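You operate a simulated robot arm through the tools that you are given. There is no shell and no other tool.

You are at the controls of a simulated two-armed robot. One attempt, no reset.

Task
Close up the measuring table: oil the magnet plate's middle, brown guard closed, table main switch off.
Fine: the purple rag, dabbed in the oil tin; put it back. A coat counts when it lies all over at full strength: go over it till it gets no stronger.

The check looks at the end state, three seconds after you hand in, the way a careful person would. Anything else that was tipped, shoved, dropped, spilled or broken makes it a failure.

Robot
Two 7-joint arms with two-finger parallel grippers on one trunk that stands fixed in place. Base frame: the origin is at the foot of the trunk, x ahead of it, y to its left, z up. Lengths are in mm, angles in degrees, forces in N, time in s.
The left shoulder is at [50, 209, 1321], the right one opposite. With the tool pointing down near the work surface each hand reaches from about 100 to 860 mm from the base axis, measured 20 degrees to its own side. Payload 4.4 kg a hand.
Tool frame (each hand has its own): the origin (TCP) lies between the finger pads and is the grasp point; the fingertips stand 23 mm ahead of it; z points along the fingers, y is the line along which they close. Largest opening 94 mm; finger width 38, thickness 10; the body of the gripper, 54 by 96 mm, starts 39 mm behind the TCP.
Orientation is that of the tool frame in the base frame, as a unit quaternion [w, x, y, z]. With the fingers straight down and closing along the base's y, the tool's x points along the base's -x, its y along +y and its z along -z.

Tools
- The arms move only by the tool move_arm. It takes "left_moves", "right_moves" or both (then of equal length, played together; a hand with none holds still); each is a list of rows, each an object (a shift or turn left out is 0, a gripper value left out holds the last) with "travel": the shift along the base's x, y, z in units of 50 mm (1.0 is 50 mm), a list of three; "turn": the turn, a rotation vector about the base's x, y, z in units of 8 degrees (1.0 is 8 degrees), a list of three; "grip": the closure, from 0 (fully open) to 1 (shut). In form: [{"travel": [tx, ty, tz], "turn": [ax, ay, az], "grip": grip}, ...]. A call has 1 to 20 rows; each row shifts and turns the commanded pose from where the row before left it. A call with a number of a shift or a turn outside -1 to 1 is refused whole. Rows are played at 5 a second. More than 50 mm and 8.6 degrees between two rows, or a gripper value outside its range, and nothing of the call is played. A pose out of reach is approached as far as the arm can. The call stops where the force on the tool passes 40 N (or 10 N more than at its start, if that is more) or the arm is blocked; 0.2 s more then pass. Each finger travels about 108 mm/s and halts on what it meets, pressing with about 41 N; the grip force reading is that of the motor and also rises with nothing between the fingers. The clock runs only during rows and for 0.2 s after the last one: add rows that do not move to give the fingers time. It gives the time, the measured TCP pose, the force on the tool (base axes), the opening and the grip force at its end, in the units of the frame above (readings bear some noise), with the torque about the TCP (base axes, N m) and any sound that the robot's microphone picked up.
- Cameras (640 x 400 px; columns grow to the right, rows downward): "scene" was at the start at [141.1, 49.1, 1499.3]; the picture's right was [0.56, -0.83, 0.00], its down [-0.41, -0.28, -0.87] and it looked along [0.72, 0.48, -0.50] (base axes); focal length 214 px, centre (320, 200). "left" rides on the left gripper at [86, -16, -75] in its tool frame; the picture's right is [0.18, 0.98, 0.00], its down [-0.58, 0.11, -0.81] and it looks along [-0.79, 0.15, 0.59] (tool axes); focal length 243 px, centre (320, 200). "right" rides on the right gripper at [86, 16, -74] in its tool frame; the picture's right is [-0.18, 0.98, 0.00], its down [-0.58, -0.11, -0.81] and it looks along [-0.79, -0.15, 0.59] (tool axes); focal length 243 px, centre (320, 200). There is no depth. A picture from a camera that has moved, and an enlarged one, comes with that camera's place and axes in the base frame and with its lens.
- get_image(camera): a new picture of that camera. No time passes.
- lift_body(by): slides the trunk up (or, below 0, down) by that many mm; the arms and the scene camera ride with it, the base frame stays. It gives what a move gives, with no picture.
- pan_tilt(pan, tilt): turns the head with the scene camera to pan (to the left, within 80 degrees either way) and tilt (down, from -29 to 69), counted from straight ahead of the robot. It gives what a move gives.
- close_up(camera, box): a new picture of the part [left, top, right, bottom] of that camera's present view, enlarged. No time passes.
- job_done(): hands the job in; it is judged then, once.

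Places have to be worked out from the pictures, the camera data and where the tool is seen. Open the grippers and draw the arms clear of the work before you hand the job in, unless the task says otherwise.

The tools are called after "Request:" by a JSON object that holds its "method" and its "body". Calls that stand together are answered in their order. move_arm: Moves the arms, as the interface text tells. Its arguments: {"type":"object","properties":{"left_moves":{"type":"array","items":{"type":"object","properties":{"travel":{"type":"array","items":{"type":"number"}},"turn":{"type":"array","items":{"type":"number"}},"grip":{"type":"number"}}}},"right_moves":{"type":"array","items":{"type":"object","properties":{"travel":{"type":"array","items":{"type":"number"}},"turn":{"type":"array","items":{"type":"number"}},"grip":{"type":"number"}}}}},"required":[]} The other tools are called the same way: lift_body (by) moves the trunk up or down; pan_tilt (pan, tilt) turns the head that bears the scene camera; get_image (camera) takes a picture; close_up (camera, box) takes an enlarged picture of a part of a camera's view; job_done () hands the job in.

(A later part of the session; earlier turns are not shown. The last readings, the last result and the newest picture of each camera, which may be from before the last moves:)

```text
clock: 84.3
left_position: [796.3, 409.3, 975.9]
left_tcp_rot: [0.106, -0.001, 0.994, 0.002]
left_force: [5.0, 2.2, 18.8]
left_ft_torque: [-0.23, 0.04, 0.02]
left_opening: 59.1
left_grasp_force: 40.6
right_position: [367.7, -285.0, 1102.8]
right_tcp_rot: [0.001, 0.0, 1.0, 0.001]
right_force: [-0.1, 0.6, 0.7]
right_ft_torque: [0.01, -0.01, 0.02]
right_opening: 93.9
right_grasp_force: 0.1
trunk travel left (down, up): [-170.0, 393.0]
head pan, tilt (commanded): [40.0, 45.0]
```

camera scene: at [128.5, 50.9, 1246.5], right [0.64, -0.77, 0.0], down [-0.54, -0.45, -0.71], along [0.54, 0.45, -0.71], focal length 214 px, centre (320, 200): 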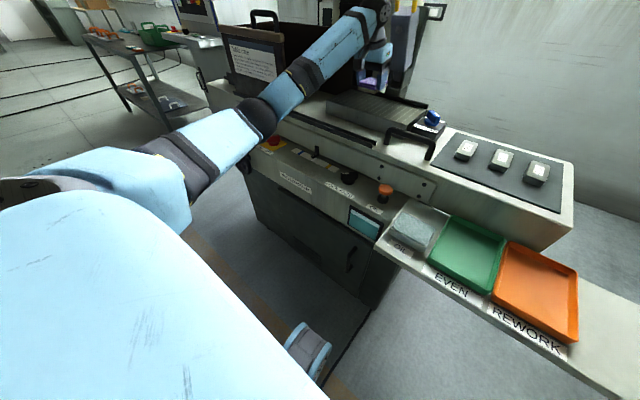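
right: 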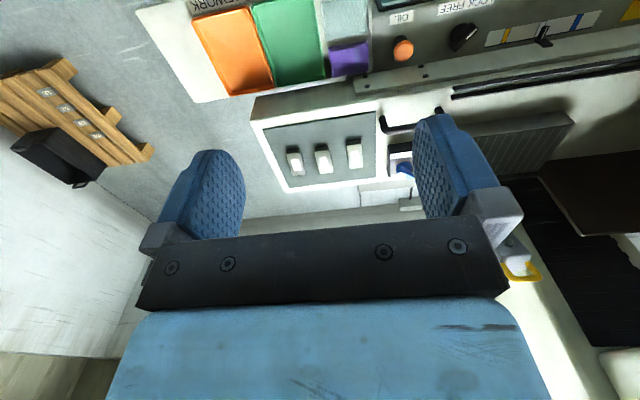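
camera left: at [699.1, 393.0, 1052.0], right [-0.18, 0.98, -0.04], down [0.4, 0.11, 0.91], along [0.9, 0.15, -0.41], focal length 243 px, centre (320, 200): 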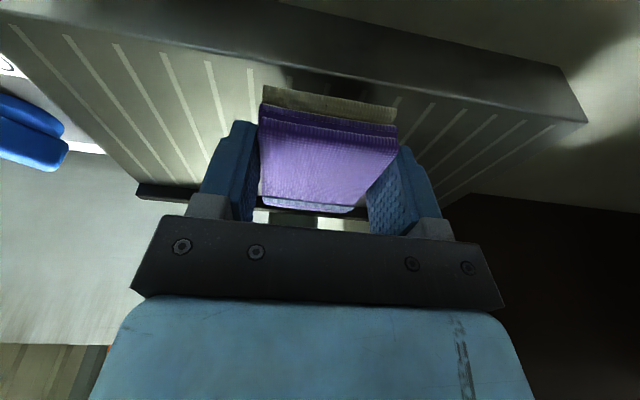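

18.8 N, pressure biased to the rear and −y side. I level it with a small tilt correction (nose down ~0.6°, +y side down ~0.5°) and read again.

Request:
{"method": "move_arm", "body": {"left_moves": [{"turn": [-0.06, 0.08, 0]}, {}, {}]}}

```text
clock: 85.2
left_position: [795.0, 408.7, 974.8]
left_tcp_rot: [0.101, -0.001, 0.995, -0.003]
left_force: [6.1, 2.1, 20.8]
left_ft_torque: [0.42, -1.18, 0.02]
left_opening: 58.9
left_grasp_force: 40.9
right_position: [368.4, -285.0, 1101.8]
right_tcp_rot: [0.0, 0.0, 1.0, 0.001]
right_force: [-0.1, -0.7, -1.0]
right_ft_torque: [-0.03, 0.03, 0.0]
right_opening: 94.1
right_grasp_force: 0.0
trunk travel left (down, up): [-170.0, 393.0]
head pan, tilt (commanded): [40.0, 45.0]
```

Over-corrected; I take back half of it.

Request:
{"method": "move_arm", "body": {"left_moves": [{"turn": [0.03, -0.04, 0]}, {}, {}]}}

```text
clock: 86.0
left_position: [796.5, 407.8, 974.1]
left_tcp_rot: [0.103, 0.0, 0.995, -0.002]
left_force: [0.3, 1.0, 21.5]
left_ft_torque: [-0.15, 0.16, 0.05]
left_opening: 59.0
left_grasp_force: 40.8
right_position: [368.6, -285.4, 1103.3]
right_tcp_rot: [0.002, 0.0, 1.0, 0.001]
right_force: [0.4, -0.5, 0.1]
right_ft_torque: [-0.01, -0.04, 0.01]
right_opening: 94.1
right_grasp_force: 0.0
trunk travel left (down, up): [-170.0, 393.0]
head pan, tilt (commanded): [40.0, 45.0]
```

Pressure is near the middle now at 21 N. I make the first stroke forward along x by about 60 mm.

Request:
{"method": "move_arm", "body": {"left_moves": [{"travel": [0.2, 0, 0]}, {"travel": [0.2, 0, 0]}, {"travel": [0.2, 0, 0]}, {"travel": [0.2, 0, 0]}, {"travel": [0.2, 0, 0]}, {"travel": [0.2, 0, 0]}, {}]}}

Request:
{"method": "get_image", "body": {"camera": "left"}}

Request:
{"method": "close_up", "body": {"camera": "scene", "box": [330, 50, 450, 130]}}

```text
clock: 87.5
left_position: [857.8, 407.9, 975.2]
left_tcp_rot: [0.103, -0.001, 0.995, -0.001]
left_force: [-6.1, -0.2, 17.3]
left_ft_torque: [0.01, 0.46, -0.01]
left_opening: 58.9
left_grasp_force: 40.8
right_position: [367.5, -284.7, 1103.4]
right_tcp_rot: [0.002, 0.0, 1.0, 0.001]
right_force: [-0.4, 0.2, 0.6]
right_ft_torque: [0.04, 0.0, 0.01]
right_opening: 93.9
right_grasp_force: 0.1
trunk travel left (down, up): [-170.0, 393.0]
head pan, tilt (commanded): [40.0, 45.0]
```

```text
taken
camera left: at [758.4, 392.0, 1029.8], right [-0.18, 0.98, -0.04], down [0.4, 0.11, 0.91], along [0.9, 0.15, -0.42], focal length 243 px, centre (320, 200)
```

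left: 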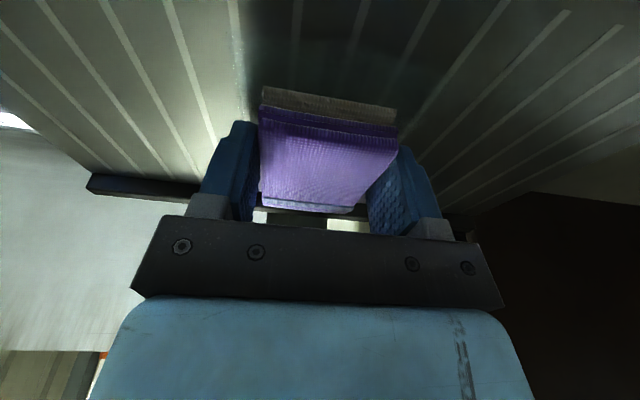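

```text
5.00 times, centred on (390, 90) of scene
camera zoom: at [125.4, 49.7, 1247.0], right [0.64, -0.77, 0.0], down [-0.54, -0.45, -0.71], along [0.54, 0.46, -0.7], focal length 1072 px, centre (-30, 750)
```

zoom: 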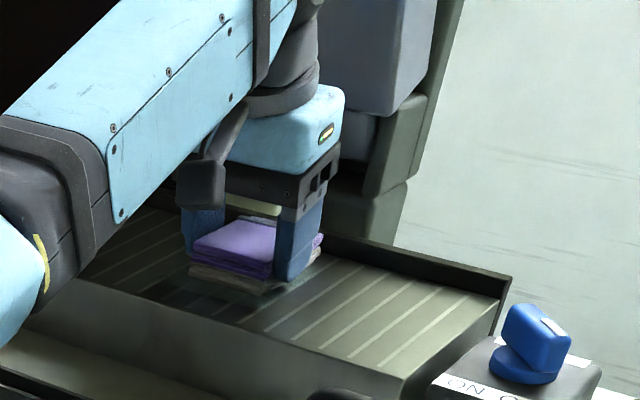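

I zoom on the swept band to see what the coat looks like.

Request:
{"method": "close_up", "body": {"camera": "left", "box": [140, 0, 540, 200]}}

Request:
{"method": "close_up", "body": {"camera": "scene", "box": [345, 85, 425, 125]}}

```text
1.60 times, centred on (340, 100) of left
camera zoom: at [758.4, 392.0, 1029.8], right [-0.18, 0.98, -0.04], down [0.4, 0.11, 0.91], along [0.9, 0.15, -0.42], focal length 388 px, centre (288, 360)
```

zoom: 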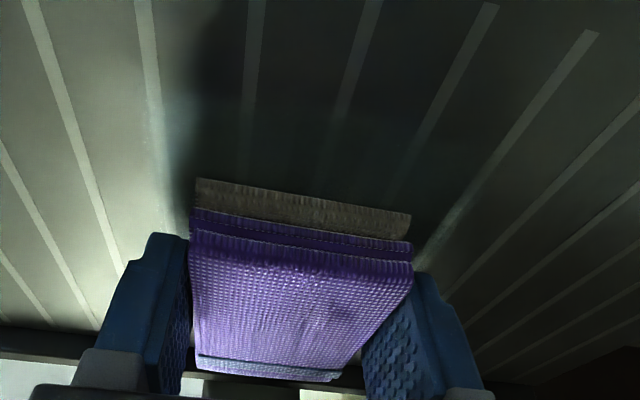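

```text
8.00 times, centred on (385, 105) of scene
camera zoom: at [125.4, 49.7, 1247.0], right [0.64, -0.77, 0.0], down [-0.54, -0.45, -0.71], along [0.54, 0.46, -0.7], focal length 1716 px, centre (-200, 960)
```

zoom: 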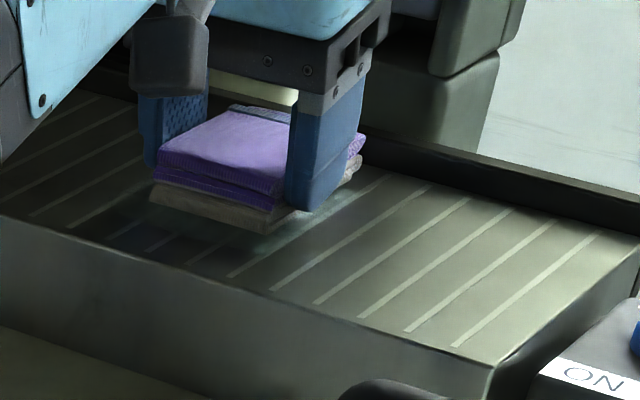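

A faint dark-bluish film shows where the rag has passed. I lift off and back to look at the coat unobstructed.

Request:
{"method": "move_arm", "body": {"left_moves": [{"travel": [0, 0, 0.4]}, {"travel": [-0.3, 0, 0.8]}, {"travel": [-0.7, 0, 0.5]}, {"travel": [-0.8, 0, 0.3]}, {"travel": [-0.8, 0, 0.3]}, {}]}}

Request:
{"method": "get_image", "body": {"camera": "left"}}

Request:
{"method": "close_up", "body": {"camera": "scene", "box": [320, 70, 450, 135]}}

```text
clock: 89.0
left_position: [727.8, 411.6, 1086.5]
left_tcp_rot: [0.102, -0.001, 0.995, -0.001]
left_force: [0.5, -0.5, -0.3]
left_ft_torque: [-0.05, 0.01, 0.0]
left_opening: 58.8
left_grasp_force: 41.5
right_position: [370.8, -284.0, 1101.9]
right_tcp_rot: [0.0, 0.0, 1.0, 0.0]
right_force: [-0.3, -0.4, -0.8]
right_ft_torque: [0.0, -0.05, -0.03]
right_opening: 94.2
right_grasp_force: 0.0
trunk travel left (down, up): [-170.0, 393.0]
head pan, tilt (commanded): [40.0, 45.0]
```

```text
taken
camera left: at [629.2, 395.5, 1142.0], right [-0.18, 0.98, -0.04], down [0.41, 0.11, 0.91], along [0.89, 0.15, -0.42], focal length 243 px, centre (320, 200)
```

left: 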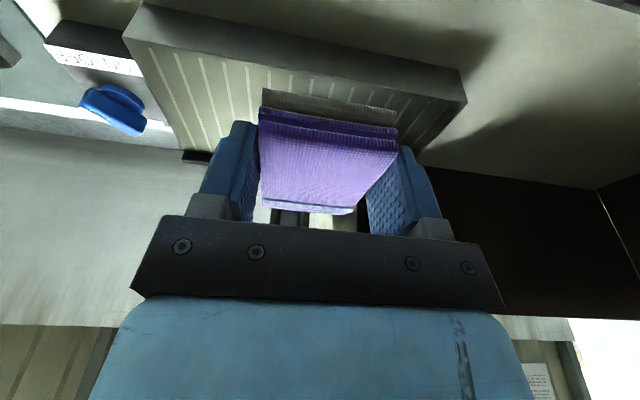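

```text
4.92 times, centred on (385, 102) of scene
camera zoom: at [128.7, 51.1, 1246.4], right [0.64, -0.77, 0.0], down [-0.54, -0.45, -0.71], along [0.54, 0.45, -0.71], focal length 1056 px, centre (0, 680)
```

zoom: 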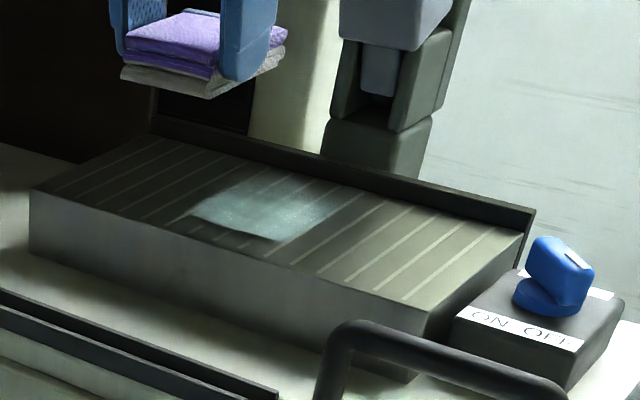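

A bluish coat patch shows in the plate's centre, starting some way back from the front edge. I enlarge it.

Request:
{"method": "close_up", "body": {"camera": "scene", "box": [350, 95, 406, 130]}}

```text
11.43 times, centred on (378, 112) of scene
camera zoom: at [128.7, 51.1, 1246.4], right [0.64, -0.77, 0.0], down [-0.54, -0.45, -0.71], along [0.54, 0.45, -0.71], focal length 2451 px, centre (-343, 1200)
```

zoom: 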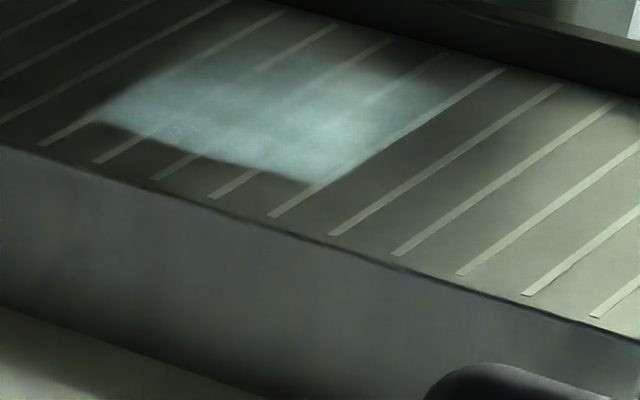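

The coat's visible patch spans about x 808–894, y 370–445 – centred on the plate middle, with a sharp front limit, so that's the middle zone. I go back down at y≈387 and stroke forward.

Request:
{"method": "move_arm", "body": {"left_moves": [{"travel": [0.8, -0.4, -0.4]}, {"travel": [0.56, -0.05, -0.7]}, {"travel": [0, 0, -0.6]}, {"travel": [0, 0, -0.4]}, {"travel": [0, 0, -0.13]}, {"travel": [0, 0, -0.05]}, {}]}}

```text
clock: 90.5
left_position: [794.7, 387.0, 973.3]
left_tcp_rot: [0.102, -0.002, 0.995, -0.001]
left_force: [1.7, 0.6, 8.8]
left_ft_torque: [0.12, 0.1, -0.03]
left_opening: 59.0
left_grasp_force: 40.8
right_position: [369.9, -284.8, 1102.4]
right_tcp_rot: [0.0, 0.0, 1.0, 0.0]
right_force: [0.3, 0.1, 0.3]
right_ft_torque: [-0.01, 0.03, 0.01]
right_opening: 94.3
right_grasp_force: 0.0
trunk travel left (down, up): [-170.0, 393.0]
head pan, tilt (commanded): [40.0, 45.0]
```

Contact at 9 N. I press 1 mm more and stroke forward, across, and back in a raster.

Request:
{"method": "move_arm", "body": {"left_moves": [{"travel": [0, 0, -0.02]}, {"travel": [0.22, 0, 0]}, {"travel": [0.22, 0, 0]}, {"travel": [0.22, 0, 0]}, {"travel": [0.22, 0, 0]}, {"travel": [0.22, 0, 0]}, {"travel": [0.2, 0, 0]}, {"travel": [0, 0.25, 0]}, {"travel": [0, 0.25, 0]}, {"travel": [0, 0.25, 0]}, {"travel": [0, 0.2, 0]}, {"travel": [-0.22, 0, 0]}, {"travel": [-0.22, 0, 0]}, {"travel": [-0.22, 0, 0]}, {"travel": [-0.22, 0, 0]}, {"travel": [-0.22, 0, 0]}, {"travel": [-0.2, 0, 0]}, {}]}}

Request:
{"method": "get_image", "body": {"camera": "left"}}

Request:
{"method": "close_up", "body": {"camera": "scene", "box": [330, 70, 440, 135]}}

```text
clock: 94.3
left_position: [795.1, 434.3, 974.9]
left_tcp_rot: [0.103, -0.001, 0.995, -0.001]
left_force: [4.9, -1.1, 13.4]
left_ft_torque: [0.02, -0.25, 0.01]
left_opening: 59.3
left_grasp_force: 41.0
right_position: [369.1, -284.3, 1101.7]
right_tcp_rot: [0.001, 0.0, 1.0, 0.001]
right_force: [0.0, -0.1, 0.3]
right_ft_torque: [0.0, -0.02, -0.02]
right_opening: 94.2
right_grasp_force: 0.2
trunk travel left (down, up): [-170.0, 393.0]
head pan, tilt (commanded): [40.0, 45.0]
```

```text
taken
camera left: at [696.8, 417.6, 1029.2], right [-0.18, 0.98, -0.04], down [0.4, 0.11, 0.91], along [0.9, 0.15, -0.42], focal length 243 px, centre (320, 200)
```

left: 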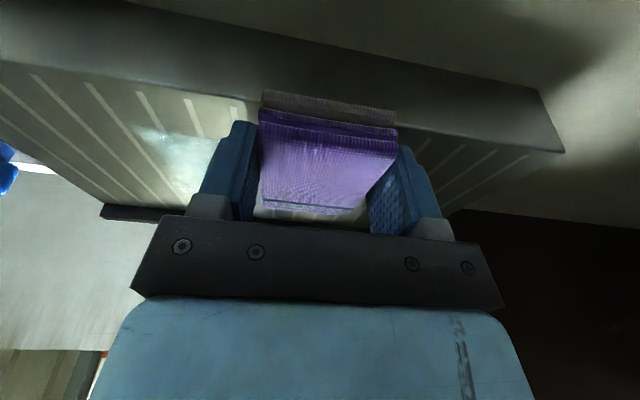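

```text
5.82 times, centred on (385, 102) of scene
camera zoom: at [127.2, 49.9, 1246.7], right [0.64, -0.77, 0.0], down [-0.54, -0.45, -0.71], along [0.54, 0.46, -0.71], focal length 1248 px, centre (-58, 767)
```

zoom: 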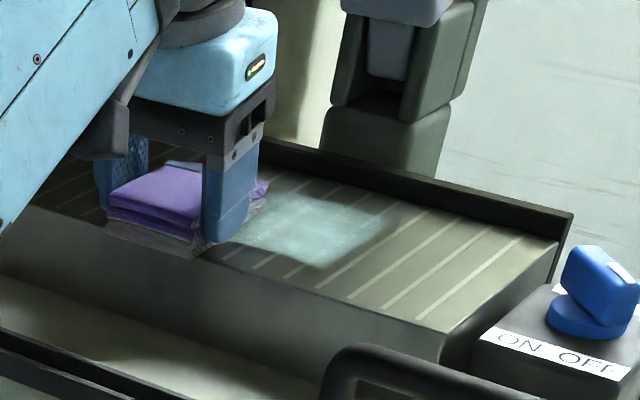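

The coat is spreading to the −y side. I look at the patch close up, and at the rag's bottom layer, which looks paler.

Request:
{"method": "close_up", "body": {"camera": "scene", "box": [366, 95, 422, 130]}}

Request:
{"method": "close_up", "body": {"camera": "left", "box": [80, 60, 460, 220]}}

```text
11.43 times, centred on (394, 112) of scene
camera zoom: at [127.2, 49.9, 1246.7], right [0.64, -0.77, 0.0], down [-0.54, -0.45, -0.71], along [0.54, 0.46, -0.71], focal length 2451 px, centre (-526, 1200)
```

zoom: 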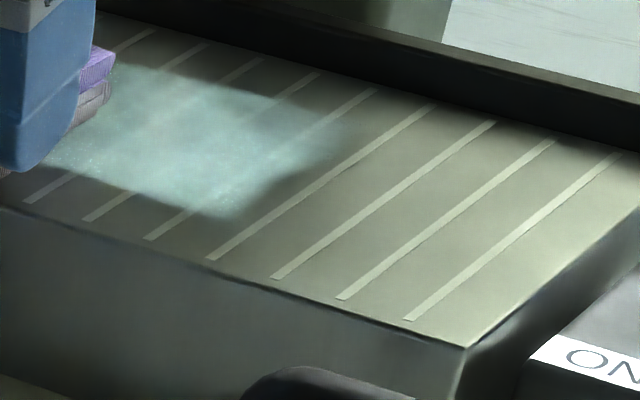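

```text
1.68 times, centred on (270, 140) of left
camera zoom: at [696.8, 417.6, 1029.2], right [-0.18, 0.98, -0.04], down [0.4, 0.11, 0.91], along [0.9, 0.15, -0.42], focal length 409 px, centre (404, 301)
```

zoom: 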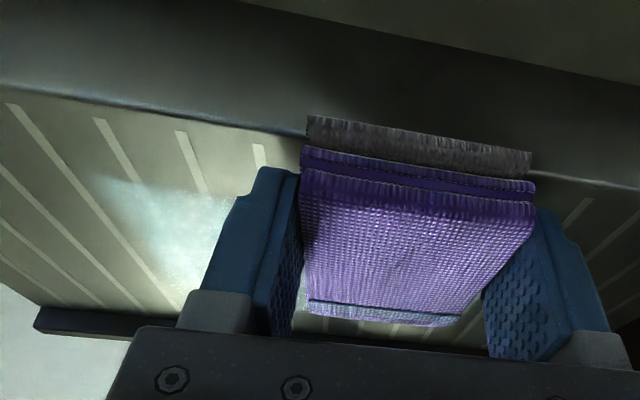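

The rag has run nearly dry (bottom layer grey again), so I'll re-dab it. First I lift off and look at the whole patch.

Request:
{"method": "move_arm", "body": {"left_moves": [{"travel": [0, 0, 0.4]}, {"travel": [-0.3, 0, 0.8]}, {"travel": [-0.7, -0.2, 0.5]}, {"travel": [-0.6, -0.5, 0.3]}, {"travel": [0, -0.9, 0]}, {}]}}

Request:
{"method": "close_up", "body": {"camera": "scene", "box": [340, 85, 420, 135]}}

Request:
{"method": "get_image", "body": {"camera": "left"}}

```text
clock: 95.8
left_position: [717.2, 354.3, 1073.7]
left_tcp_rot: [0.102, -0.002, 0.995, -0.002]
left_force: [-0.5, -0.6, -0.3]
left_ft_torque: [0.01, 0.01, -0.03]
left_opening: 59.0
left_grasp_force: 40.6
right_position: [370.1, -284.1, 1103.5]
right_tcp_rot: [0.0, 0.0, 1.0, 0.0]
right_force: [0.5, 0.7, -0.6]
right_ft_torque: [-0.04, -0.03, 0.03]
right_opening: 94.3
right_grasp_force: 0.1
trunk travel left (down, up): [-170.0, 393.0]
head pan, tilt (commanded): [40.0, 45.0]
```

```text
8.00 times, centred on (380, 110) of scene
camera zoom: at [128.0, 51.3, 1246.5], right [0.64, -0.77, 0.0], down [-0.54, -0.45, -0.71], along [0.54, 0.45, -0.71], focal length 1716 px, centre (-160, 920)
```

zoom: 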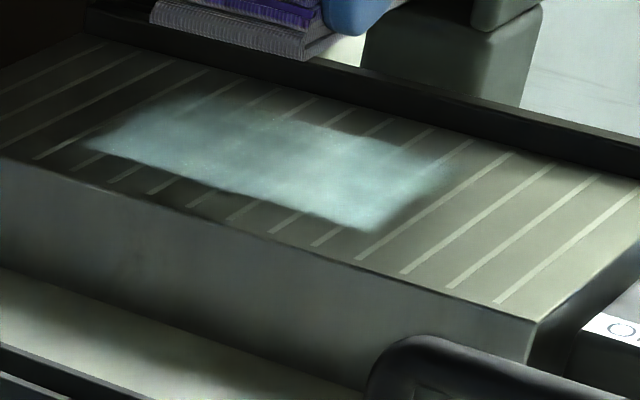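

```text
taken
camera left: at [617.9, 338.6, 1128.5], right [-0.18, 0.98, -0.04], down [0.41, 0.11, 0.91], along [0.9, 0.15, -0.42], focal length 243 px, centre (320, 200)
```

left: 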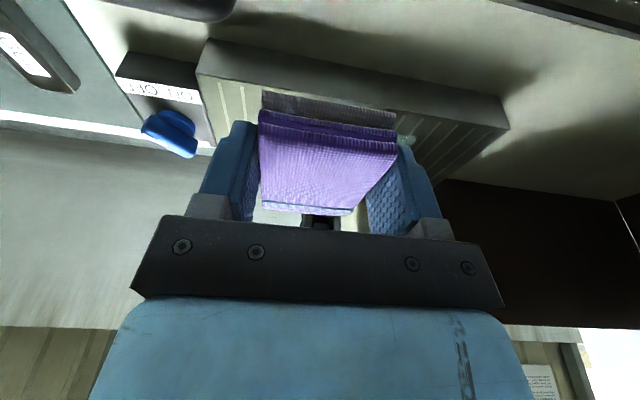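

The coat shows between x≈808 and 895 only, y so far 340–476. The rag is dry, so I return to the tin with yaw +90°.

Request:
{"method": "move_arm", "body": {"left_moves": [{"travel": [-0.35, -0.51, 0], "turn": [0, 0, 1]}, {"travel": [-0.35, -0.51, 0], "turn": [0, 0, 1]}, {"travel": [-0.35, -0.51, 0], "turn": [0, 0, 1]}, {"travel": [-0.35, -0.51, 0], "turn": [0, 0, 1]}, {"travel": [-0.35, -0.51, 0], "turn": [0, 0, 1]}, {"travel": [-0.35, -0.51, 0], "turn": [0, 0, 1]}, {"travel": [-0.35, -0.51, 0], "turn": [0, 0, 1]}, {"travel": [-0.35, -0.51, 0], "turn": [0, 0, 1]}, {"travel": [-0.35, -0.51, 0], "turn": [0, 0, 1]}, {"travel": [-0.35, -0.51, 0], "turn": [0, 0, 1]}, {"travel": [-0.35, -0.51, 0], "turn": [0, 0, 1]}, {"travel": [0, 0, -0.8], "turn": [0, 0, 0.25]}, {"travel": [0, 0, -0.9]}, {"travel": [0, 0, -0.9]}, {}]}}

Request:
{"method": "get_image", "body": {"camera": "left"}}

```text
clock: 99.0
left_position: [524.0, 73.6, 941.8]
left_tcp_rot: [-0.073, 0.705, -0.702, -0.071]
left_force: [-0.1, 0.9, -1.1]
left_ft_torque: [-0.04, 0.0, 0.01]
left_opening: 59.1
left_grasp_force: 41.4
right_position: [369.9, -284.1, 1102.4]
right_tcp_rot: [0.0, 0.0, 1.0, 0.0]
right_force: [-0.6, 0.3, 0.0]
right_ft_torque: [0.01, 0.0, 0.04]
right_opening: 93.9
right_grasp_force: 0.0
trunk travel left (down, up): [-170.0, 393.0]
head pan, tilt (commanded): [40.0, 45.0]
```

```text
taken
camera left: at [540.6, -26.2, 997.4], right [-0.98, -0.18, -0.04], down [-0.11, 0.41, 0.91], along [-0.15, 0.9, -0.42], focal length 243 px, centre (320, 200)
```

left: 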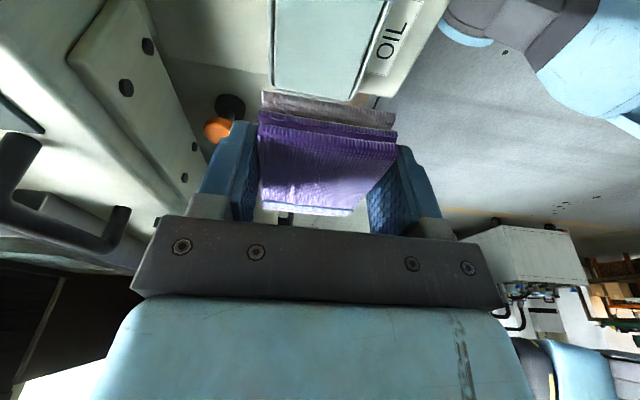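

Above the tin with the dry rag. I descend to z≈866, then in small steps to a light contact.

Request:
{"method": "move_arm", "body": {"left_moves": [{"travel": [0.02, -0.06, -0.8]}, {"travel": [0, 0, -0.6]}, {"travel": [0, 0, -0.12]}, {}]}}

Request:
{"method": "move_arm", "body": {"left_moves": [{"travel": [0, 0, -0.06]}, {"travel": [0, 0, -0.04]}, {}]}}

Request:
{"method": "move_arm", "body": {"left_moves": [{"travel": [0, 0, -0.04]}, {}]}}

```text
clock: 100.0
left_position: [524.0, 70.2, 866.4]
left_tcp_rot: [-0.073, 0.704, -0.703, -0.072]
left_force: [1.1, -0.1, -1.7]
left_ft_torque: [-0.02, 0.01, -0.02]
left_opening: 59.1
left_grasp_force: 40.8
right_position: [370.4, -284.3, 1102.0]
right_tcp_rot: [0.0, 0.0, 1.0, -0.001]
right_force: [0.4, -0.4, -0.1]
right_ft_torque: [0.0, -0.01, 0.02]
right_opening: 93.9
right_grasp_force: 0.0
trunk travel left (down, up): [-170.0, 393.0]
head pan, tilt (commanded): [40.0, 45.0]
```

```text
clock: 100.8
left_position: [523.9, 71.2, 861.7]
left_tcp_rot: [-0.073, 0.705, -0.702, -0.071]
left_force: [-0.3, 0.3, -0.5]
left_ft_torque: [0.01, 0.02, -0.03]
left_opening: 58.9
left_grasp_force: 41.2
right_position: [370.5, -284.7, 1101.6]
right_tcp_rot: [0.0, 0.0, 1.0, 0.0]
right_force: [-0.1, -0.4, -0.2]
right_ft_torque: [-0.03, 0.03, -0.01]
right_opening: 94.0
right_grasp_force: 0.2
trunk travel left (down, up): [-170.0, 393.0]
head pan, tilt (commanded): [40.0, 45.0]
```

```text
clock: 101.3
left_position: [524.6, 72.0, 859.0]
left_tcp_rot: [-0.073, 0.704, -0.702, -0.072]
left_force: [0.3, -0.2, -0.9]
left_ft_torque: [0.03, -0.01, 0.01]
left_opening: 58.9
left_grasp_force: 41.5
right_position: [370.4, -284.4, 1102.4]
right_tcp_rot: [0.0, 0.0, 1.0, 0.0]
right_force: [-0.8, 0.1, 0.6]
right_ft_torque: [-0.02, -0.01, 0.01]
right_opening: 94.2
right_grasp_force: 0.0
trunk travel left (down, up): [-170.0, 393.0]
head pan, tilt (commanded): [40.0, 45.0]
```

No contact yet at 859; I continue in 1.5–2 mm steps.

Request:
{"method": "move_arm", "body": {"left_moves": [{"travel": [0, 0, -0.04]}, {}]}}

Request:
{"method": "move_arm", "body": {"left_moves": [{"travel": [0, 0, -0.03]}, {}]}}

Request:
{"method": "move_arm", "body": {"left_moves": [{"travel": [0, 0, -0.03]}, {}]}}

```text
clock: 102.0
left_position: [524.1, 71.3, 856.2]
left_tcp_rot: [-0.072, 0.705, -0.702, -0.072]
left_force: [0.0, 0.0, -0.2]
left_ft_torque: [0.02, 0.01, 0.0]
left_opening: 58.8
left_grasp_force: 41.2
right_position: [370.4, -284.4, 1101.7]
right_tcp_rot: [0.0, 0.0, 1.0, 0.001]
right_force: [-0.6, -0.4, -0.8]
right_ft_torque: [-0.01, -0.01, 0.01]
right_opening: 93.9
right_grasp_force: 0.1
trunk travel left (down, up): [-170.0, 393.0]
head pan, tilt (commanded): [40.0, 45.0]
```

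```text
clock: 102.5
left_position: [524.3, 71.1, 856.0]
left_tcp_rot: [-0.074, 0.704, -0.703, -0.071]
left_force: [1.7, -0.7, 11.2]
left_ft_torque: [0.13, 0.28, 0.0]
left_opening: 58.9
left_grasp_force: 41.3
right_position: [369.4, -284.9, 1101.8]
right_tcp_rot: [0.0, 0.0, 1.0, 0.0]
right_force: [0.0, 0.2, 0.4]
right_ft_torque: [0.01, 0.0, 0.0]
right_opening: 94.1
right_grasp_force: 0.0
trunk travel left (down, up): [-170.0, 393.0]
head pan, tilt (commanded): [40.0, 45.0]
```

```text
clock: 103.2
left_position: [524.1, 71.0, 855.3]
left_tcp_rot: [-0.074, 0.704, -0.703, -0.07]
left_force: [3.3, 0.1, 25.5]
left_ft_torque: [0.27, 0.47, -0.05]
left_opening: 59.1
left_grasp_force: 40.7
right_position: [369.3, -284.8, 1102.1]
right_tcp_rot: [0.001, 0.001, 1.0, 0.0]
right_force: [-0.1, 0.5, -1.1]
right_ft_torque: [0.02, 0.0, 0.03]
right_opening: 93.7
right_grasp_force: 0.1
trunk travel left (down, up): [-170.0, 393.0]
head pan, tilt (commanded): [40.0, 45.0]
```

Pressed on the pad at 25 N. I hold a moment, then lift and check the rag's colour.

Request:
{"method": "move_arm", "body": {"left_moves": [{}, {}, {"travel": [0, 0, 0.2]}, {"travel": [0, 0, 0.8]}, {"travel": [0, 0, 0.9]}, {"travel": [0.2, 0.1, 0.9]}, {}]}}

Request:
{"method": "close_up", "body": {"camera": "left", "box": [200, 60, 440, 210]}}

```text
clock: 104.8
left_position: [536.0, 77.4, 993.8]
left_tcp_rot: [-0.073, 0.705, -0.702, -0.072]
left_force: [0.7, 0.0, -0.6]
left_ft_torque: [-0.01, 0.02, 0.01]
left_opening: 59.0
left_grasp_force: 41.2
right_position: [369.3, -284.5, 1101.4]
right_tcp_rot: [0.0, 0.0, 1.0, -0.001]
right_force: [0.0, 0.2, -0.1]
right_ft_torque: [-0.02, 0.0, -0.02]
right_opening: 93.9
right_grasp_force: 0.1
trunk travel left (down, up): [-170.0, 393.0]
head pan, tilt (commanded): [40.0, 45.0]
```

```text
2.67 times, centred on (320, 135) of left
camera zoom: at [553.4, -22.4, 1049.1], right [-0.98, -0.18, -0.04], down [-0.11, 0.41, 0.91], along [-0.15, 0.9, -0.42], focal length 647 px, centre (320, 373)
```

zoom: 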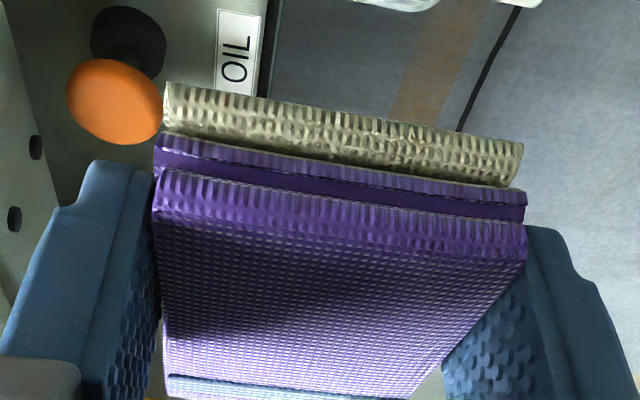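

Loaded again. Since the rag is as long as the coat strip (87 mm), lateral strokes at x≈832 cover it whole. I carry it to the plate with yaw −90°.

Request:
{"method": "move_arm", "body": {"left_moves": [{"travel": [0.1, 0.2, 0.9]}, {"travel": [0.36, 0.46, 0.04], "turn": [0, 0, -1]}, {"travel": [0.36, 0.46, 0.04], "turn": [0, 0, -1]}, {"travel": [0.36, 0.46, 0.04], "turn": [0, 0, -1]}, {"travel": [0.36, 0.46, 0.04], "turn": [0, 0, -1]}, {"travel": [0.36, 0.46, 0], "turn": [0, 0, -1]}, {"travel": [0.36, 0.46, 0], "turn": [0, 0, -1]}, {"travel": [0.36, 0.46, 0], "turn": [0, 0, -1]}, {"travel": [0.36, 0.46, 0], "turn": [0, 0, -1]}, {"travel": [0.36, 0.46, 0], "turn": [0, 0, -1]}, {"travel": [0.36, 0.46, 0], "turn": [0, 0, -1]}, {"travel": [0.36, 0.46, 0], "turn": [0, 0, -1]}, {"travel": [0.7, 0.3, -0.2], "turn": [0, 0, -0.25]}, {"travel": [0.8, 0.2, -0.4]}, {"travel": [0.2, 0.1, -0.7]}, {}]}}

Request:
{"method": "get_image", "body": {"camera": "left"}}

Request:
{"method": "close_up", "body": {"camera": "scene", "box": [330, 70, 440, 135]}}

```text
clock: 108.2
left_position: [822.9, 369.6, 985.0]
left_tcp_rot: [0.102, -0.001, 0.995, -0.001]
left_force: [0.0, -0.2, -1.2]
left_ft_torque: [-0.01, 0.02, 0.01]
left_opening: 58.8
left_grasp_force: 41.3
right_position: [369.2, -284.8, 1102.1]
right_tcp_rot: [0.001, 0.0, 1.0, 0.0]
right_force: [-0.5, 0.5, -0.1]
right_ft_torque: [-0.01, -0.02, 0.01]
right_opening: 94.1
right_grasp_force: 0.0
trunk travel left (down, up): [-170.0, 393.0]
head pan, tilt (commanded): [40.0, 45.0]
```

```text
taken
camera left: at [723.5, 352.5, 1040.1], right [-0.18, 0.98, -0.04], down [0.41, 0.11, 0.91], along [0.9, 0.15, -0.42], focal length 243 px, centre (320, 200)
```

left: 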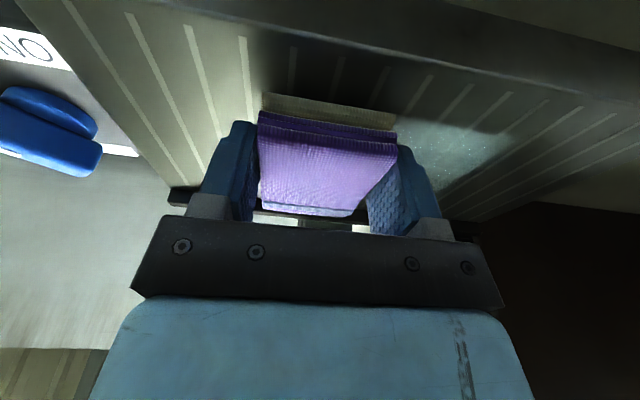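

```text
5.82 times, centred on (385, 102) of scene
camera zoom: at [128.0, 50.5, 1246.6], right [0.64, -0.77, 0.0], down [-0.54, -0.45, -0.71], along [0.54, 0.45, -0.71], focal length 1248 px, centre (-58, 767)
```

zoom: 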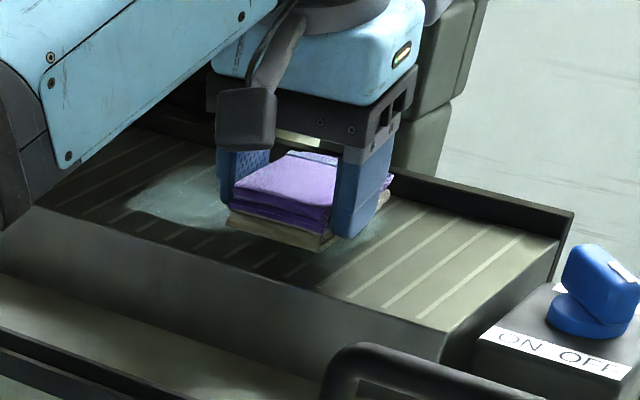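

I shift to x≈832 and lower to light contact.

Request:
{"method": "move_arm", "body": {"left_moves": [{"travel": [0.18, 0, -0.12]}, {"travel": [0, 0, -0.1]}, {"travel": [0, 0, -0.05]}, {}]}}

```text
clock: 109.2
left_position: [830.9, 370.6, 972.2]
left_tcp_rot: [0.105, -0.002, 0.994, -0.001]
left_force: [5.9, 3.5, 17.1]
left_ft_torque: [0.22, 0.34, -0.11]
left_opening: 59.1
left_grasp_force: 41.0
right_position: [368.7, -284.5, 1102.8]
right_tcp_rot: [0.001, 0.0, 1.0, 0.0]
right_force: [1.0, 0.2, 0.1]
right_ft_torque: [-0.01, -0.03, -0.04]
right_opening: 93.9
right_grasp_force: 0.1
trunk travel left (down, up): [-170.0, 393.0]
head pan, tilt (commanded): [40.0, 45.0]
```

Contact 17 N but on the rear edge; I nose down 0.4° and then sweep +y by about 80 mm.

Request:
{"method": "move_arm", "body": {"left_moves": [{"turn": [0, 0.05, 0]}, {}, {"travel": [0, 0.2, 0]}, {"travel": [0, 0.2, 0]}, {"travel": [0, 0.2, 0]}, {"travel": [0, 0.2, 0]}, {"travel": [0, 0.2, 0]}, {"travel": [0, 0.2, 0]}, {"travel": [0, 0.2, 0]}, {"travel": [0, 0.2, 0]}, {}]}}

Request:
{"method": "get_image", "body": {"camera": "left"}}

Request:
{"method": "close_up", "body": {"camera": "scene", "box": [330, 70, 440, 135]}}

```text
clock: 111.5
left_position: [829.2, 447.8, 974.1]
left_tcp_rot: [0.1, 0.0, 0.995, 0.0]
left_force: [0.2, -8.7, 22.8]
left_ft_torque: [-0.22, -0.26, -0.2]
left_opening: 58.9
left_grasp_force: 40.8
right_position: [367.4, -286.9, 1102.4]
right_tcp_rot: [0.001, 0.0, 1.0, 0.002]
right_force: [0.9, -0.1, -0.5]
right_ft_torque: [-0.03, 0.0, 0.04]
right_opening: 93.8
right_grasp_force: 0.0
trunk travel left (down, up): [-170.0, 393.0]
head pan, tilt (commanded): [40.0, 45.0]
```

```text
taken
camera left: at [731.5, 431.5, 1028.2], right [-0.18, 0.98, -0.04], down [0.41, 0.11, 0.91], along [0.89, 0.15, -0.42], focal length 243 px, centre (320, 200)
```

left: 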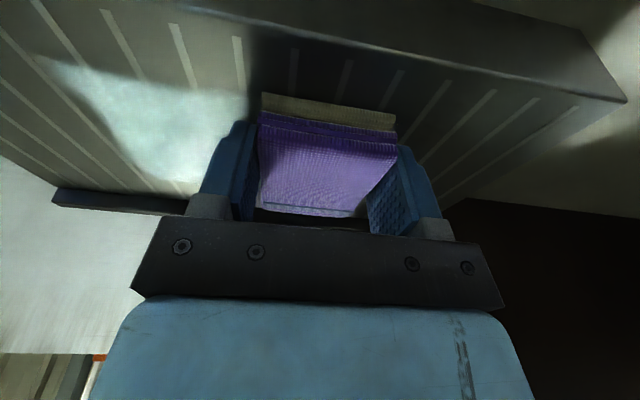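

```text
5.82 times, centred on (385, 102) of scene
camera zoom: at [125.2, 48.4, 1247.1], right [0.64, -0.77, 0.0], down [-0.54, -0.45, -0.71], along [0.54, 0.46, -0.7], focal length 1248 px, centre (-58, 767)
```

zoom: 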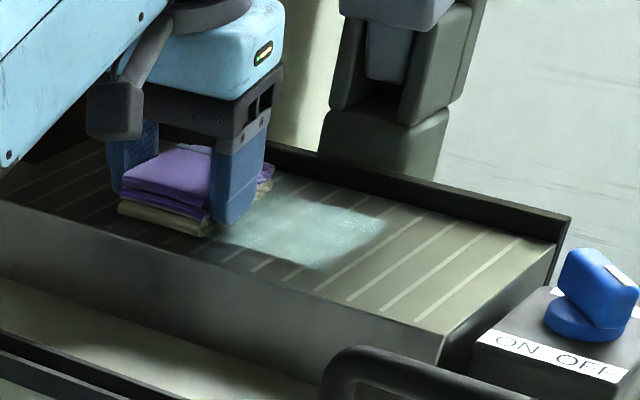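

The coat is getting denser and has a crisp −y end. I zoom to see how far it reaches compared with the stripes.

Request:
{"method": "close_up", "body": {"camera": "scene", "box": [366, 95, 422, 130]}}

Request:
{"method": "close_up", "body": {"camera": "left", "box": [0, 0, 400, 220]}}

```text
11.43 times, centred on (394, 112) of scene
camera zoom: at [125.2, 48.4, 1247.1], right [0.64, -0.77, 0.0], down [-0.54, -0.45, -0.71], along [0.54, 0.46, -0.7], focal length 2451 px, centre (-526, 1200)
```

zoom: 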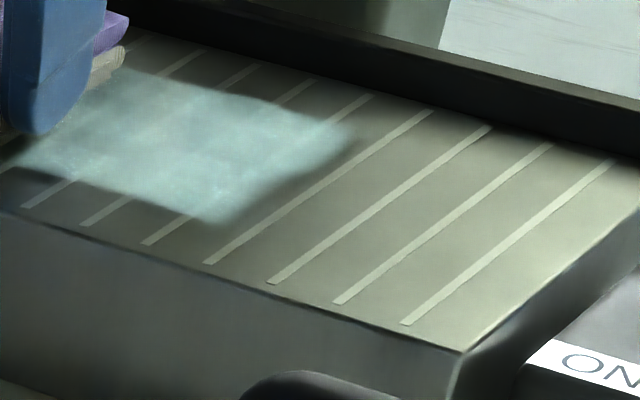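

```text
1.60 times, centred on (200, 110) of left
camera zoom: at [731.5, 431.5, 1028.2], right [-0.18, 0.98, -0.04], down [0.41, 0.11, 0.91], along [0.89, 0.15, -0.42], focal length 388 px, centre (512, 344)
```

zoom: 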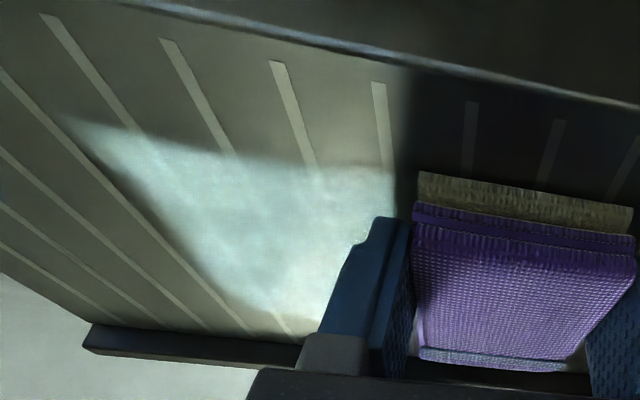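

The coat's end hasn't moved although the rag went beyond, so the zone is y≈342–477, x≈808–895. The rag is still oily; I sweep back and forth, shifted 6 mm in x to cover the back edge.

Request:
{"method": "move_arm", "body": {"left_moves": [{"travel": [0.12, 0, 0]}, {"travel": [0, -0.2, 0]}, {"travel": [0, -0.2, 0]}, {"travel": [0, -0.2, 0]}, {"travel": [0, -0.2, 0]}, {"travel": [0, -0.2, 0]}, {"travel": [0, -0.2, 0]}, {"travel": [0, -0.2, 0]}, {"travel": [0, -0.2, 0]}, {"travel": [-0.2, 0, 0]}, {"travel": [0, 0.2, 0]}, {"travel": [0, 0.2, 0]}, {"travel": [0, 0.2, 0]}, {"travel": [0, 0.2, 0]}, {"travel": [0, 0.2, 0]}, {"travel": [0, 0.2, 0]}, {"travel": [0, 0.2, 0]}, {"travel": [0, 0.2, 0]}, {"travel": [0.2, 0, 0]}, {}]}}

Request:
{"method": "close_up", "body": {"camera": "left", "box": [0, 0, 400, 220]}}

Request:
{"method": "close_up", "body": {"camera": "scene", "box": [330, 70, 440, 135]}}

```text
clock: 115.8
left_position: [834.5, 450.2, 972.6]
left_tcp_rot: [0.101, -0.001, 0.995, -0.001]
left_force: [-10.2, 5.5, 25.5]
left_ft_torque: [0.14, 0.32, 0.01]
left_opening: 58.8
left_grasp_force: 41.0
right_position: [366.2, -285.3, 1103.2]
right_tcp_rot: [0.003, 0.0, 1.0, 0.0]
right_force: [0.1, 0.4, -0.8]
right_ft_torque: [-0.01, 0.0, -0.02]
right_opening: 93.8
right_grasp_force: 0.1
trunk travel left (down, up): [-170.0, 393.0]
head pan, tilt (commanded): [40.0, 45.0]
```

```text
1.60 times, centred on (200, 110) of left
camera zoom: at [736.0, 433.5, 1027.6], right [-0.18, 0.98, -0.04], down [0.41, 0.11, 0.91], along [0.89, 0.15, -0.42], focal length 388 px, centre (512, 344)
```

zoom: 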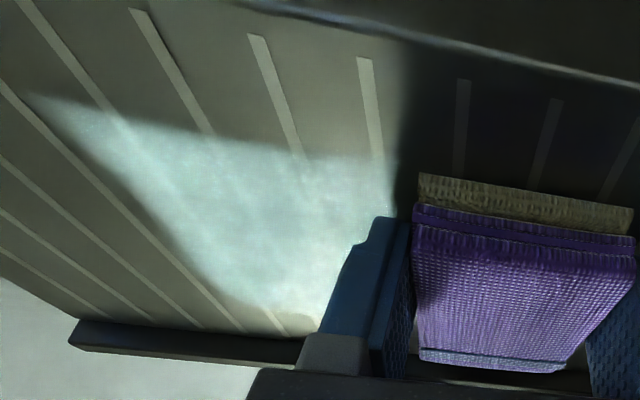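

```text
5.82 times, centred on (385, 102) of scene
camera zoom: at [123.9, 49.6, 1247.3], right [0.64, -0.77, 0.0], down [-0.54, -0.45, -0.71], along [0.54, 0.46, -0.7], focal length 1248 px, centre (-58, 767)
```

zoom: 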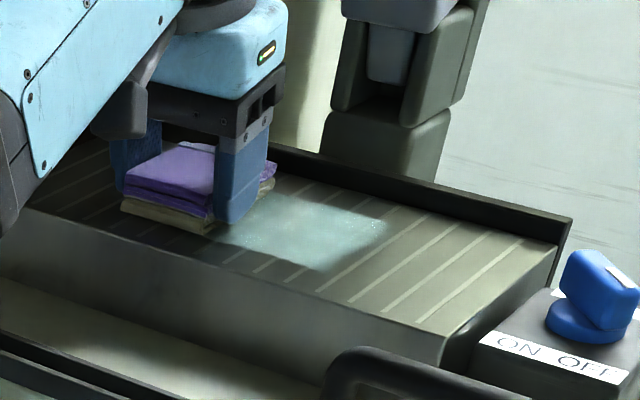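

Still oily. I do another back-and-forth, then lift to inspect.

Request:
{"method": "move_arm", "body": {"left_moves": [{"travel": [0, -0.2, 0.01]}, {"travel": [0, -0.2, 0]}, {"travel": [0, -0.2, 0]}, {"travel": [0, -0.2, 0]}, {"travel": [0, -0.2, 0]}, {"travel": [0, -0.2, 0]}, {"travel": [0, -0.2, 0]}, {"travel": [0, -0.2, 0]}, {"travel": [-0.12, 0, 0]}, {"travel": [0, 0.2, 0]}, {"travel": [0, 0.2, 0]}, {"travel": [0, 0.2, 0]}, {"travel": [0, 0.2, 0]}, {"travel": [0, 0.2, 0]}, {"travel": [0, 0.2, 0]}, {"travel": [0, 0.2, 0]}, {"travel": [0, 0.2, 0]}, {}]}}

Request:
{"method": "move_arm", "body": {"left_moves": [{"travel": [0, 0, 0.4]}, {"travel": [-0.3, 0, 0.8]}, {"travel": [-0.7, -0.2, 0.5]}, {"travel": [-0.7, -0.5, 0.3]}, {"travel": [-0.3, -0.9, 0]}, {"travel": [-0.3, -0.9, 0]}, {}]}}

Request:
{"method": "close_up", "body": {"camera": "scene", "box": [340, 85, 420, 135]}}

Request:
{"method": "get_image", "body": {"camera": "left"}}

```text
clock: 119.5
left_position: [829.8, 447.7, 972.3]
left_tcp_rot: [0.1, -0.001, 0.995, 0.0]
left_force: [-0.7, -6.4, 14.4]
left_ft_torque: [-0.17, -0.03, -0.07]
left_opening: 58.7
left_grasp_force: 41.1
right_position: [369.0, -286.1, 1102.6]
right_tcp_rot: [0.001, 0.0, 1.0, 0.0]
right_force: [0.2, 0.2, 1.0]
right_ft_torque: [0.0, 0.03, 0.01]
right_opening: 93.9
right_grasp_force: 0.2
trunk travel left (down, up): [-170.0, 393.0]
head pan, tilt (commanded): [40.0, 45.0]
```

```text
clock: 121.2
left_position: [719.1, 323.2, 1066.9]
left_tcp_rot: [0.099, -0.002, 0.995, -0.002]
left_force: [-0.5, 1.0, -0.3]
left_ft_torque: [0.0, 0.01, 0.03]
left_opening: 59.3
left_grasp_force: 40.7
right_position: [370.2, -283.2, 1102.7]
right_tcp_rot: [-0.001, 0.0, 1.0, 0.0]
right_force: [0.3, 0.7, -0.3]
right_ft_torque: [-0.04, -0.02, 0.01]
right_opening: 94.1
right_grasp_force: 0.0
trunk travel left (down, up): [-170.0, 393.0]
head pan, tilt (commanded): [40.0, 45.0]
```

```text
8.00 times, centred on (380, 110) of scene
camera zoom: at [128.6, 51.4, 1246.4], right [0.64, -0.77, 0.0], down [-0.54, -0.45, -0.71], along [0.54, 0.45, -0.71], focal length 1716 px, centre (-160, 920)
```

zoom: 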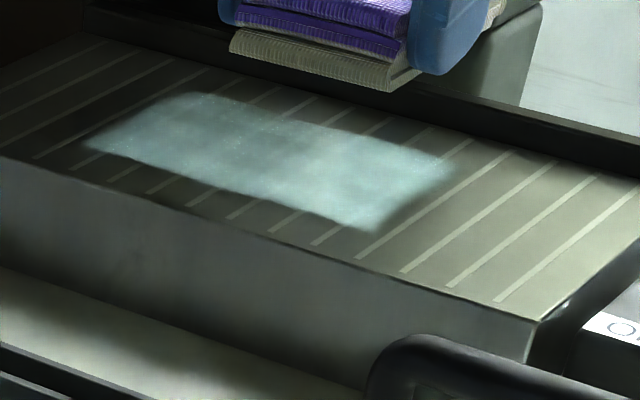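

```text
taken
camera left: at [620.6, 307.5, 1122.9], right [-0.18, 0.98, -0.04], down [0.41, 0.11, 0.9], along [0.89, 0.15, -0.43], focal length 243 px, centre (320, 200)
```

left: 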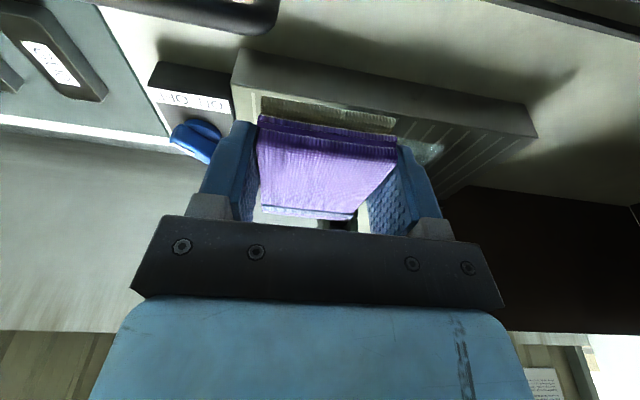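

The patch is now an even rectangle. To be sure it's at full strength everywhere incl. the edges, I'll dab once more and go over it with wider strokes. Back to the tin.

Request:
{"method": "move_arm", "body": {"left_moves": [{"travel": [-0.35, -0.45, 0], "turn": [0, 0, 1]}, {"travel": [-0.35, -0.45, 0], "turn": [0, 0, 1]}, {"travel": [-0.35, -0.45, 0], "turn": [0, 0, 1]}, {"travel": [-0.35, -0.45, 0], "turn": [0, 0, 1]}, {"travel": [-0.35, -0.45, 0], "turn": [0, 0, 1]}, {"travel": [-0.35, -0.45, 0], "turn": [0, 0, 1]}, {"travel": [-0.35, -0.45, 0], "turn": [0, 0, 1]}, {"travel": [-0.35, -0.45, 0], "turn": [0, 0, 1]}, {"travel": [-0.35, -0.45, 0], "turn": [0, 0, 1]}, {"travel": [-0.35, -0.45, 0], "turn": [0, 0, 1]}, {"travel": [-0.35, -0.45, 0], "turn": [0, 0, 1]}, {"travel": [0, -0.1, -0.8], "turn": [0, 0, 0.25]}, {"travel": [0, 0, -0.9]}, {"travel": [0, 0, -0.9]}, {}]}}

Request:
{"method": "close_up", "body": {"camera": "left", "box": [200, 0, 440, 150]}}

```text
clock: 124.3
left_position: [523.8, 69.5, 939.1]
left_tcp_rot: [-0.071, 0.705, -0.703, -0.068]
left_force: [-0.2, -0.2, -0.6]
left_ft_torque: [0.02, -0.04, -0.01]
left_opening: 59.1
left_grasp_force: 41.4
right_position: [369.8, -284.1, 1101.8]
right_tcp_rot: [0.0, 0.0, 1.0, 0.0]
right_force: [-0.6, -0.3, 0.1]
right_ft_torque: [-0.03, -0.03, -0.02]
right_opening: 94.0
right_grasp_force: 0.1
trunk travel left (down, up): [-170.0, 393.0]
head pan, tilt (commanded): [40.0, 45.0]
```

```text
2.67 times, centred on (320, 75) of left
camera zoom: at [541.7, -30.0, 995.0], right [-0.98, -0.18, -0.04], down [-0.11, 0.41, 0.9], along [-0.15, 0.89, -0.43], focal length 647 px, centre (320, 533)
```

zoom: 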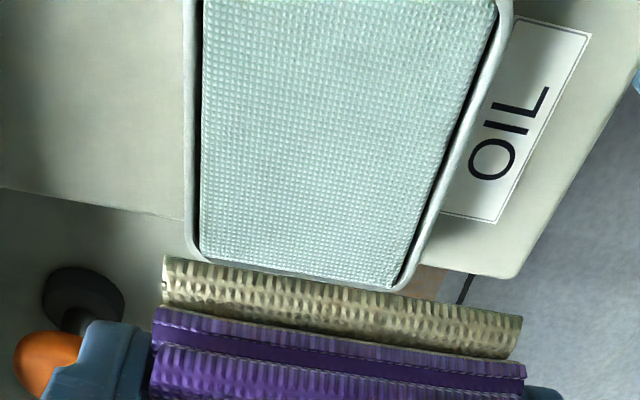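

I press it on the pad again: down to 862, then small steps to contact near 856.

Request:
{"method": "move_arm", "body": {"left_moves": [{"travel": [0, 0.02, -0.8]}, {"travel": [0, 0, -0.6]}, {"travel": [0, 0, -0.14]}, {"travel": [0, 0, -0.06]}, {}]}}

Request:
{"method": "move_arm", "body": {"left_moves": [{"travel": [0, 0, -0.04]}, {"travel": [0, 0, -0.03]}, {}]}}

```text
clock: 125.5
left_position: [524.5, 72.8, 859.6]
left_tcp_rot: [-0.07, 0.705, -0.702, -0.069]
left_force: [0.2, -0.1, -0.5]
left_ft_torque: [0.0, 0.01, 0.01]
left_opening: 59.1
left_grasp_force: 41.3
right_position: [370.9, -284.2, 1102.5]
right_tcp_rot: [-0.001, -0.001, 1.0, 0.001]
right_force: [-0.2, 0.3, 0.7]
right_ft_torque: [0.0, 0.02, 0.02]
right_opening: 93.6
right_grasp_force: 0.1
trunk travel left (down, up): [-170.0, 393.0]
head pan, tilt (commanded): [40.0, 45.0]
```

```text
clock: 126.3
left_position: [524.4, 73.2, 855.4]
left_tcp_rot: [-0.069, 0.705, -0.702, -0.069]
left_force: [-0.1, 0.4, -0.7]
left_ft_torque: [0.0, 0.03, 0.01]
left_opening: 59.1
left_grasp_force: 40.8
right_position: [370.5, -283.9, 1100.6]
right_tcp_rot: [0.0, 0.001, 1.0, -0.001]
right_force: [-0.2, -0.2, -0.2]
right_ft_torque: [-0.03, -0.01, 0.02]
right_opening: 93.9
right_grasp_force: 0.0
trunk travel left (down, up): [-170.0, 393.0]
head pan, tilt (commanded): [40.0, 45.0]
```

Not yet touching at 855; a few more small steps.

Request:
{"method": "move_arm", "body": {"left_moves": [{"travel": [0, 0, -0.03]}, {}]}}

Request:
{"method": "move_arm", "body": {"left_moves": [{"travel": [0, 0, -0.03]}, {}]}}

Request:
{"method": "move_arm", "body": {"left_moves": [{"travel": [0, 0, -0.02]}, {}, {}]}}

```text
clock: 127.0
left_position: [523.9, 72.3, 854.3]
left_tcp_rot: [-0.071, 0.704, -0.703, -0.069]
left_force: [0.1, -0.6, 1.0]
left_ft_torque: [0.02, 0.02, 0.02]
left_opening: 58.9
left_grasp_force: 41.4
right_position: [369.5, -284.9, 1101.2]
right_tcp_rot: [0.0, 0.0, 1.0, 0.0]
right_force: [0.0, -0.4, 0.0]
right_ft_torque: [-0.03, 0.02, 0.0]
right_opening: 94.0
right_grasp_force: 0.0
trunk travel left (down, up): [-170.0, 393.0]
head pan, tilt (commanded): [40.0, 45.0]
```

```text
clock: 127.5
left_position: [523.9, 72.7, 853.1]
left_tcp_rot: [-0.071, 0.705, -0.703, -0.068]
left_force: [0.7, 3.1, 12.3]
left_ft_torque: [0.15, 0.37, -0.13]
left_opening: 58.9
left_grasp_force: 41.1
right_position: [369.6, -283.8, 1104.1]
right_tcp_rot: [0.001, 0.0, 1.0, 0.0]
right_force: [0.1, 0.4, -0.2]
right_ft_torque: [0.0, 0.02, -0.03]
right_opening: 94.2
right_grasp_force: 0.1
trunk travel left (down, up): [-170.0, 393.0]
head pan, tilt (commanded): [40.0, 45.0]
```

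```text
clock: 128.3
left_position: [524.1, 73.0, 853.3]
left_tcp_rot: [-0.071, 0.705, -0.702, -0.068]
left_force: [8.2, 2.9, 27.5]
left_ft_torque: [0.03, 0.65, -0.13]
left_opening: 59.2
left_grasp_force: 41.0
right_position: [369.6, -283.7, 1103.3]
right_tcp_rot: [0.001, -0.001, 1.0, 0.0]
right_force: [-1.1, 0.8, -0.2]
right_ft_torque: [0.03, 0.03, 0.0]
right_opening: 94.1
right_grasp_force: 0.0
trunk travel left (down, up): [-170.0, 393.0]
head pan, tilt (commanded): [40.0, 45.0]
```

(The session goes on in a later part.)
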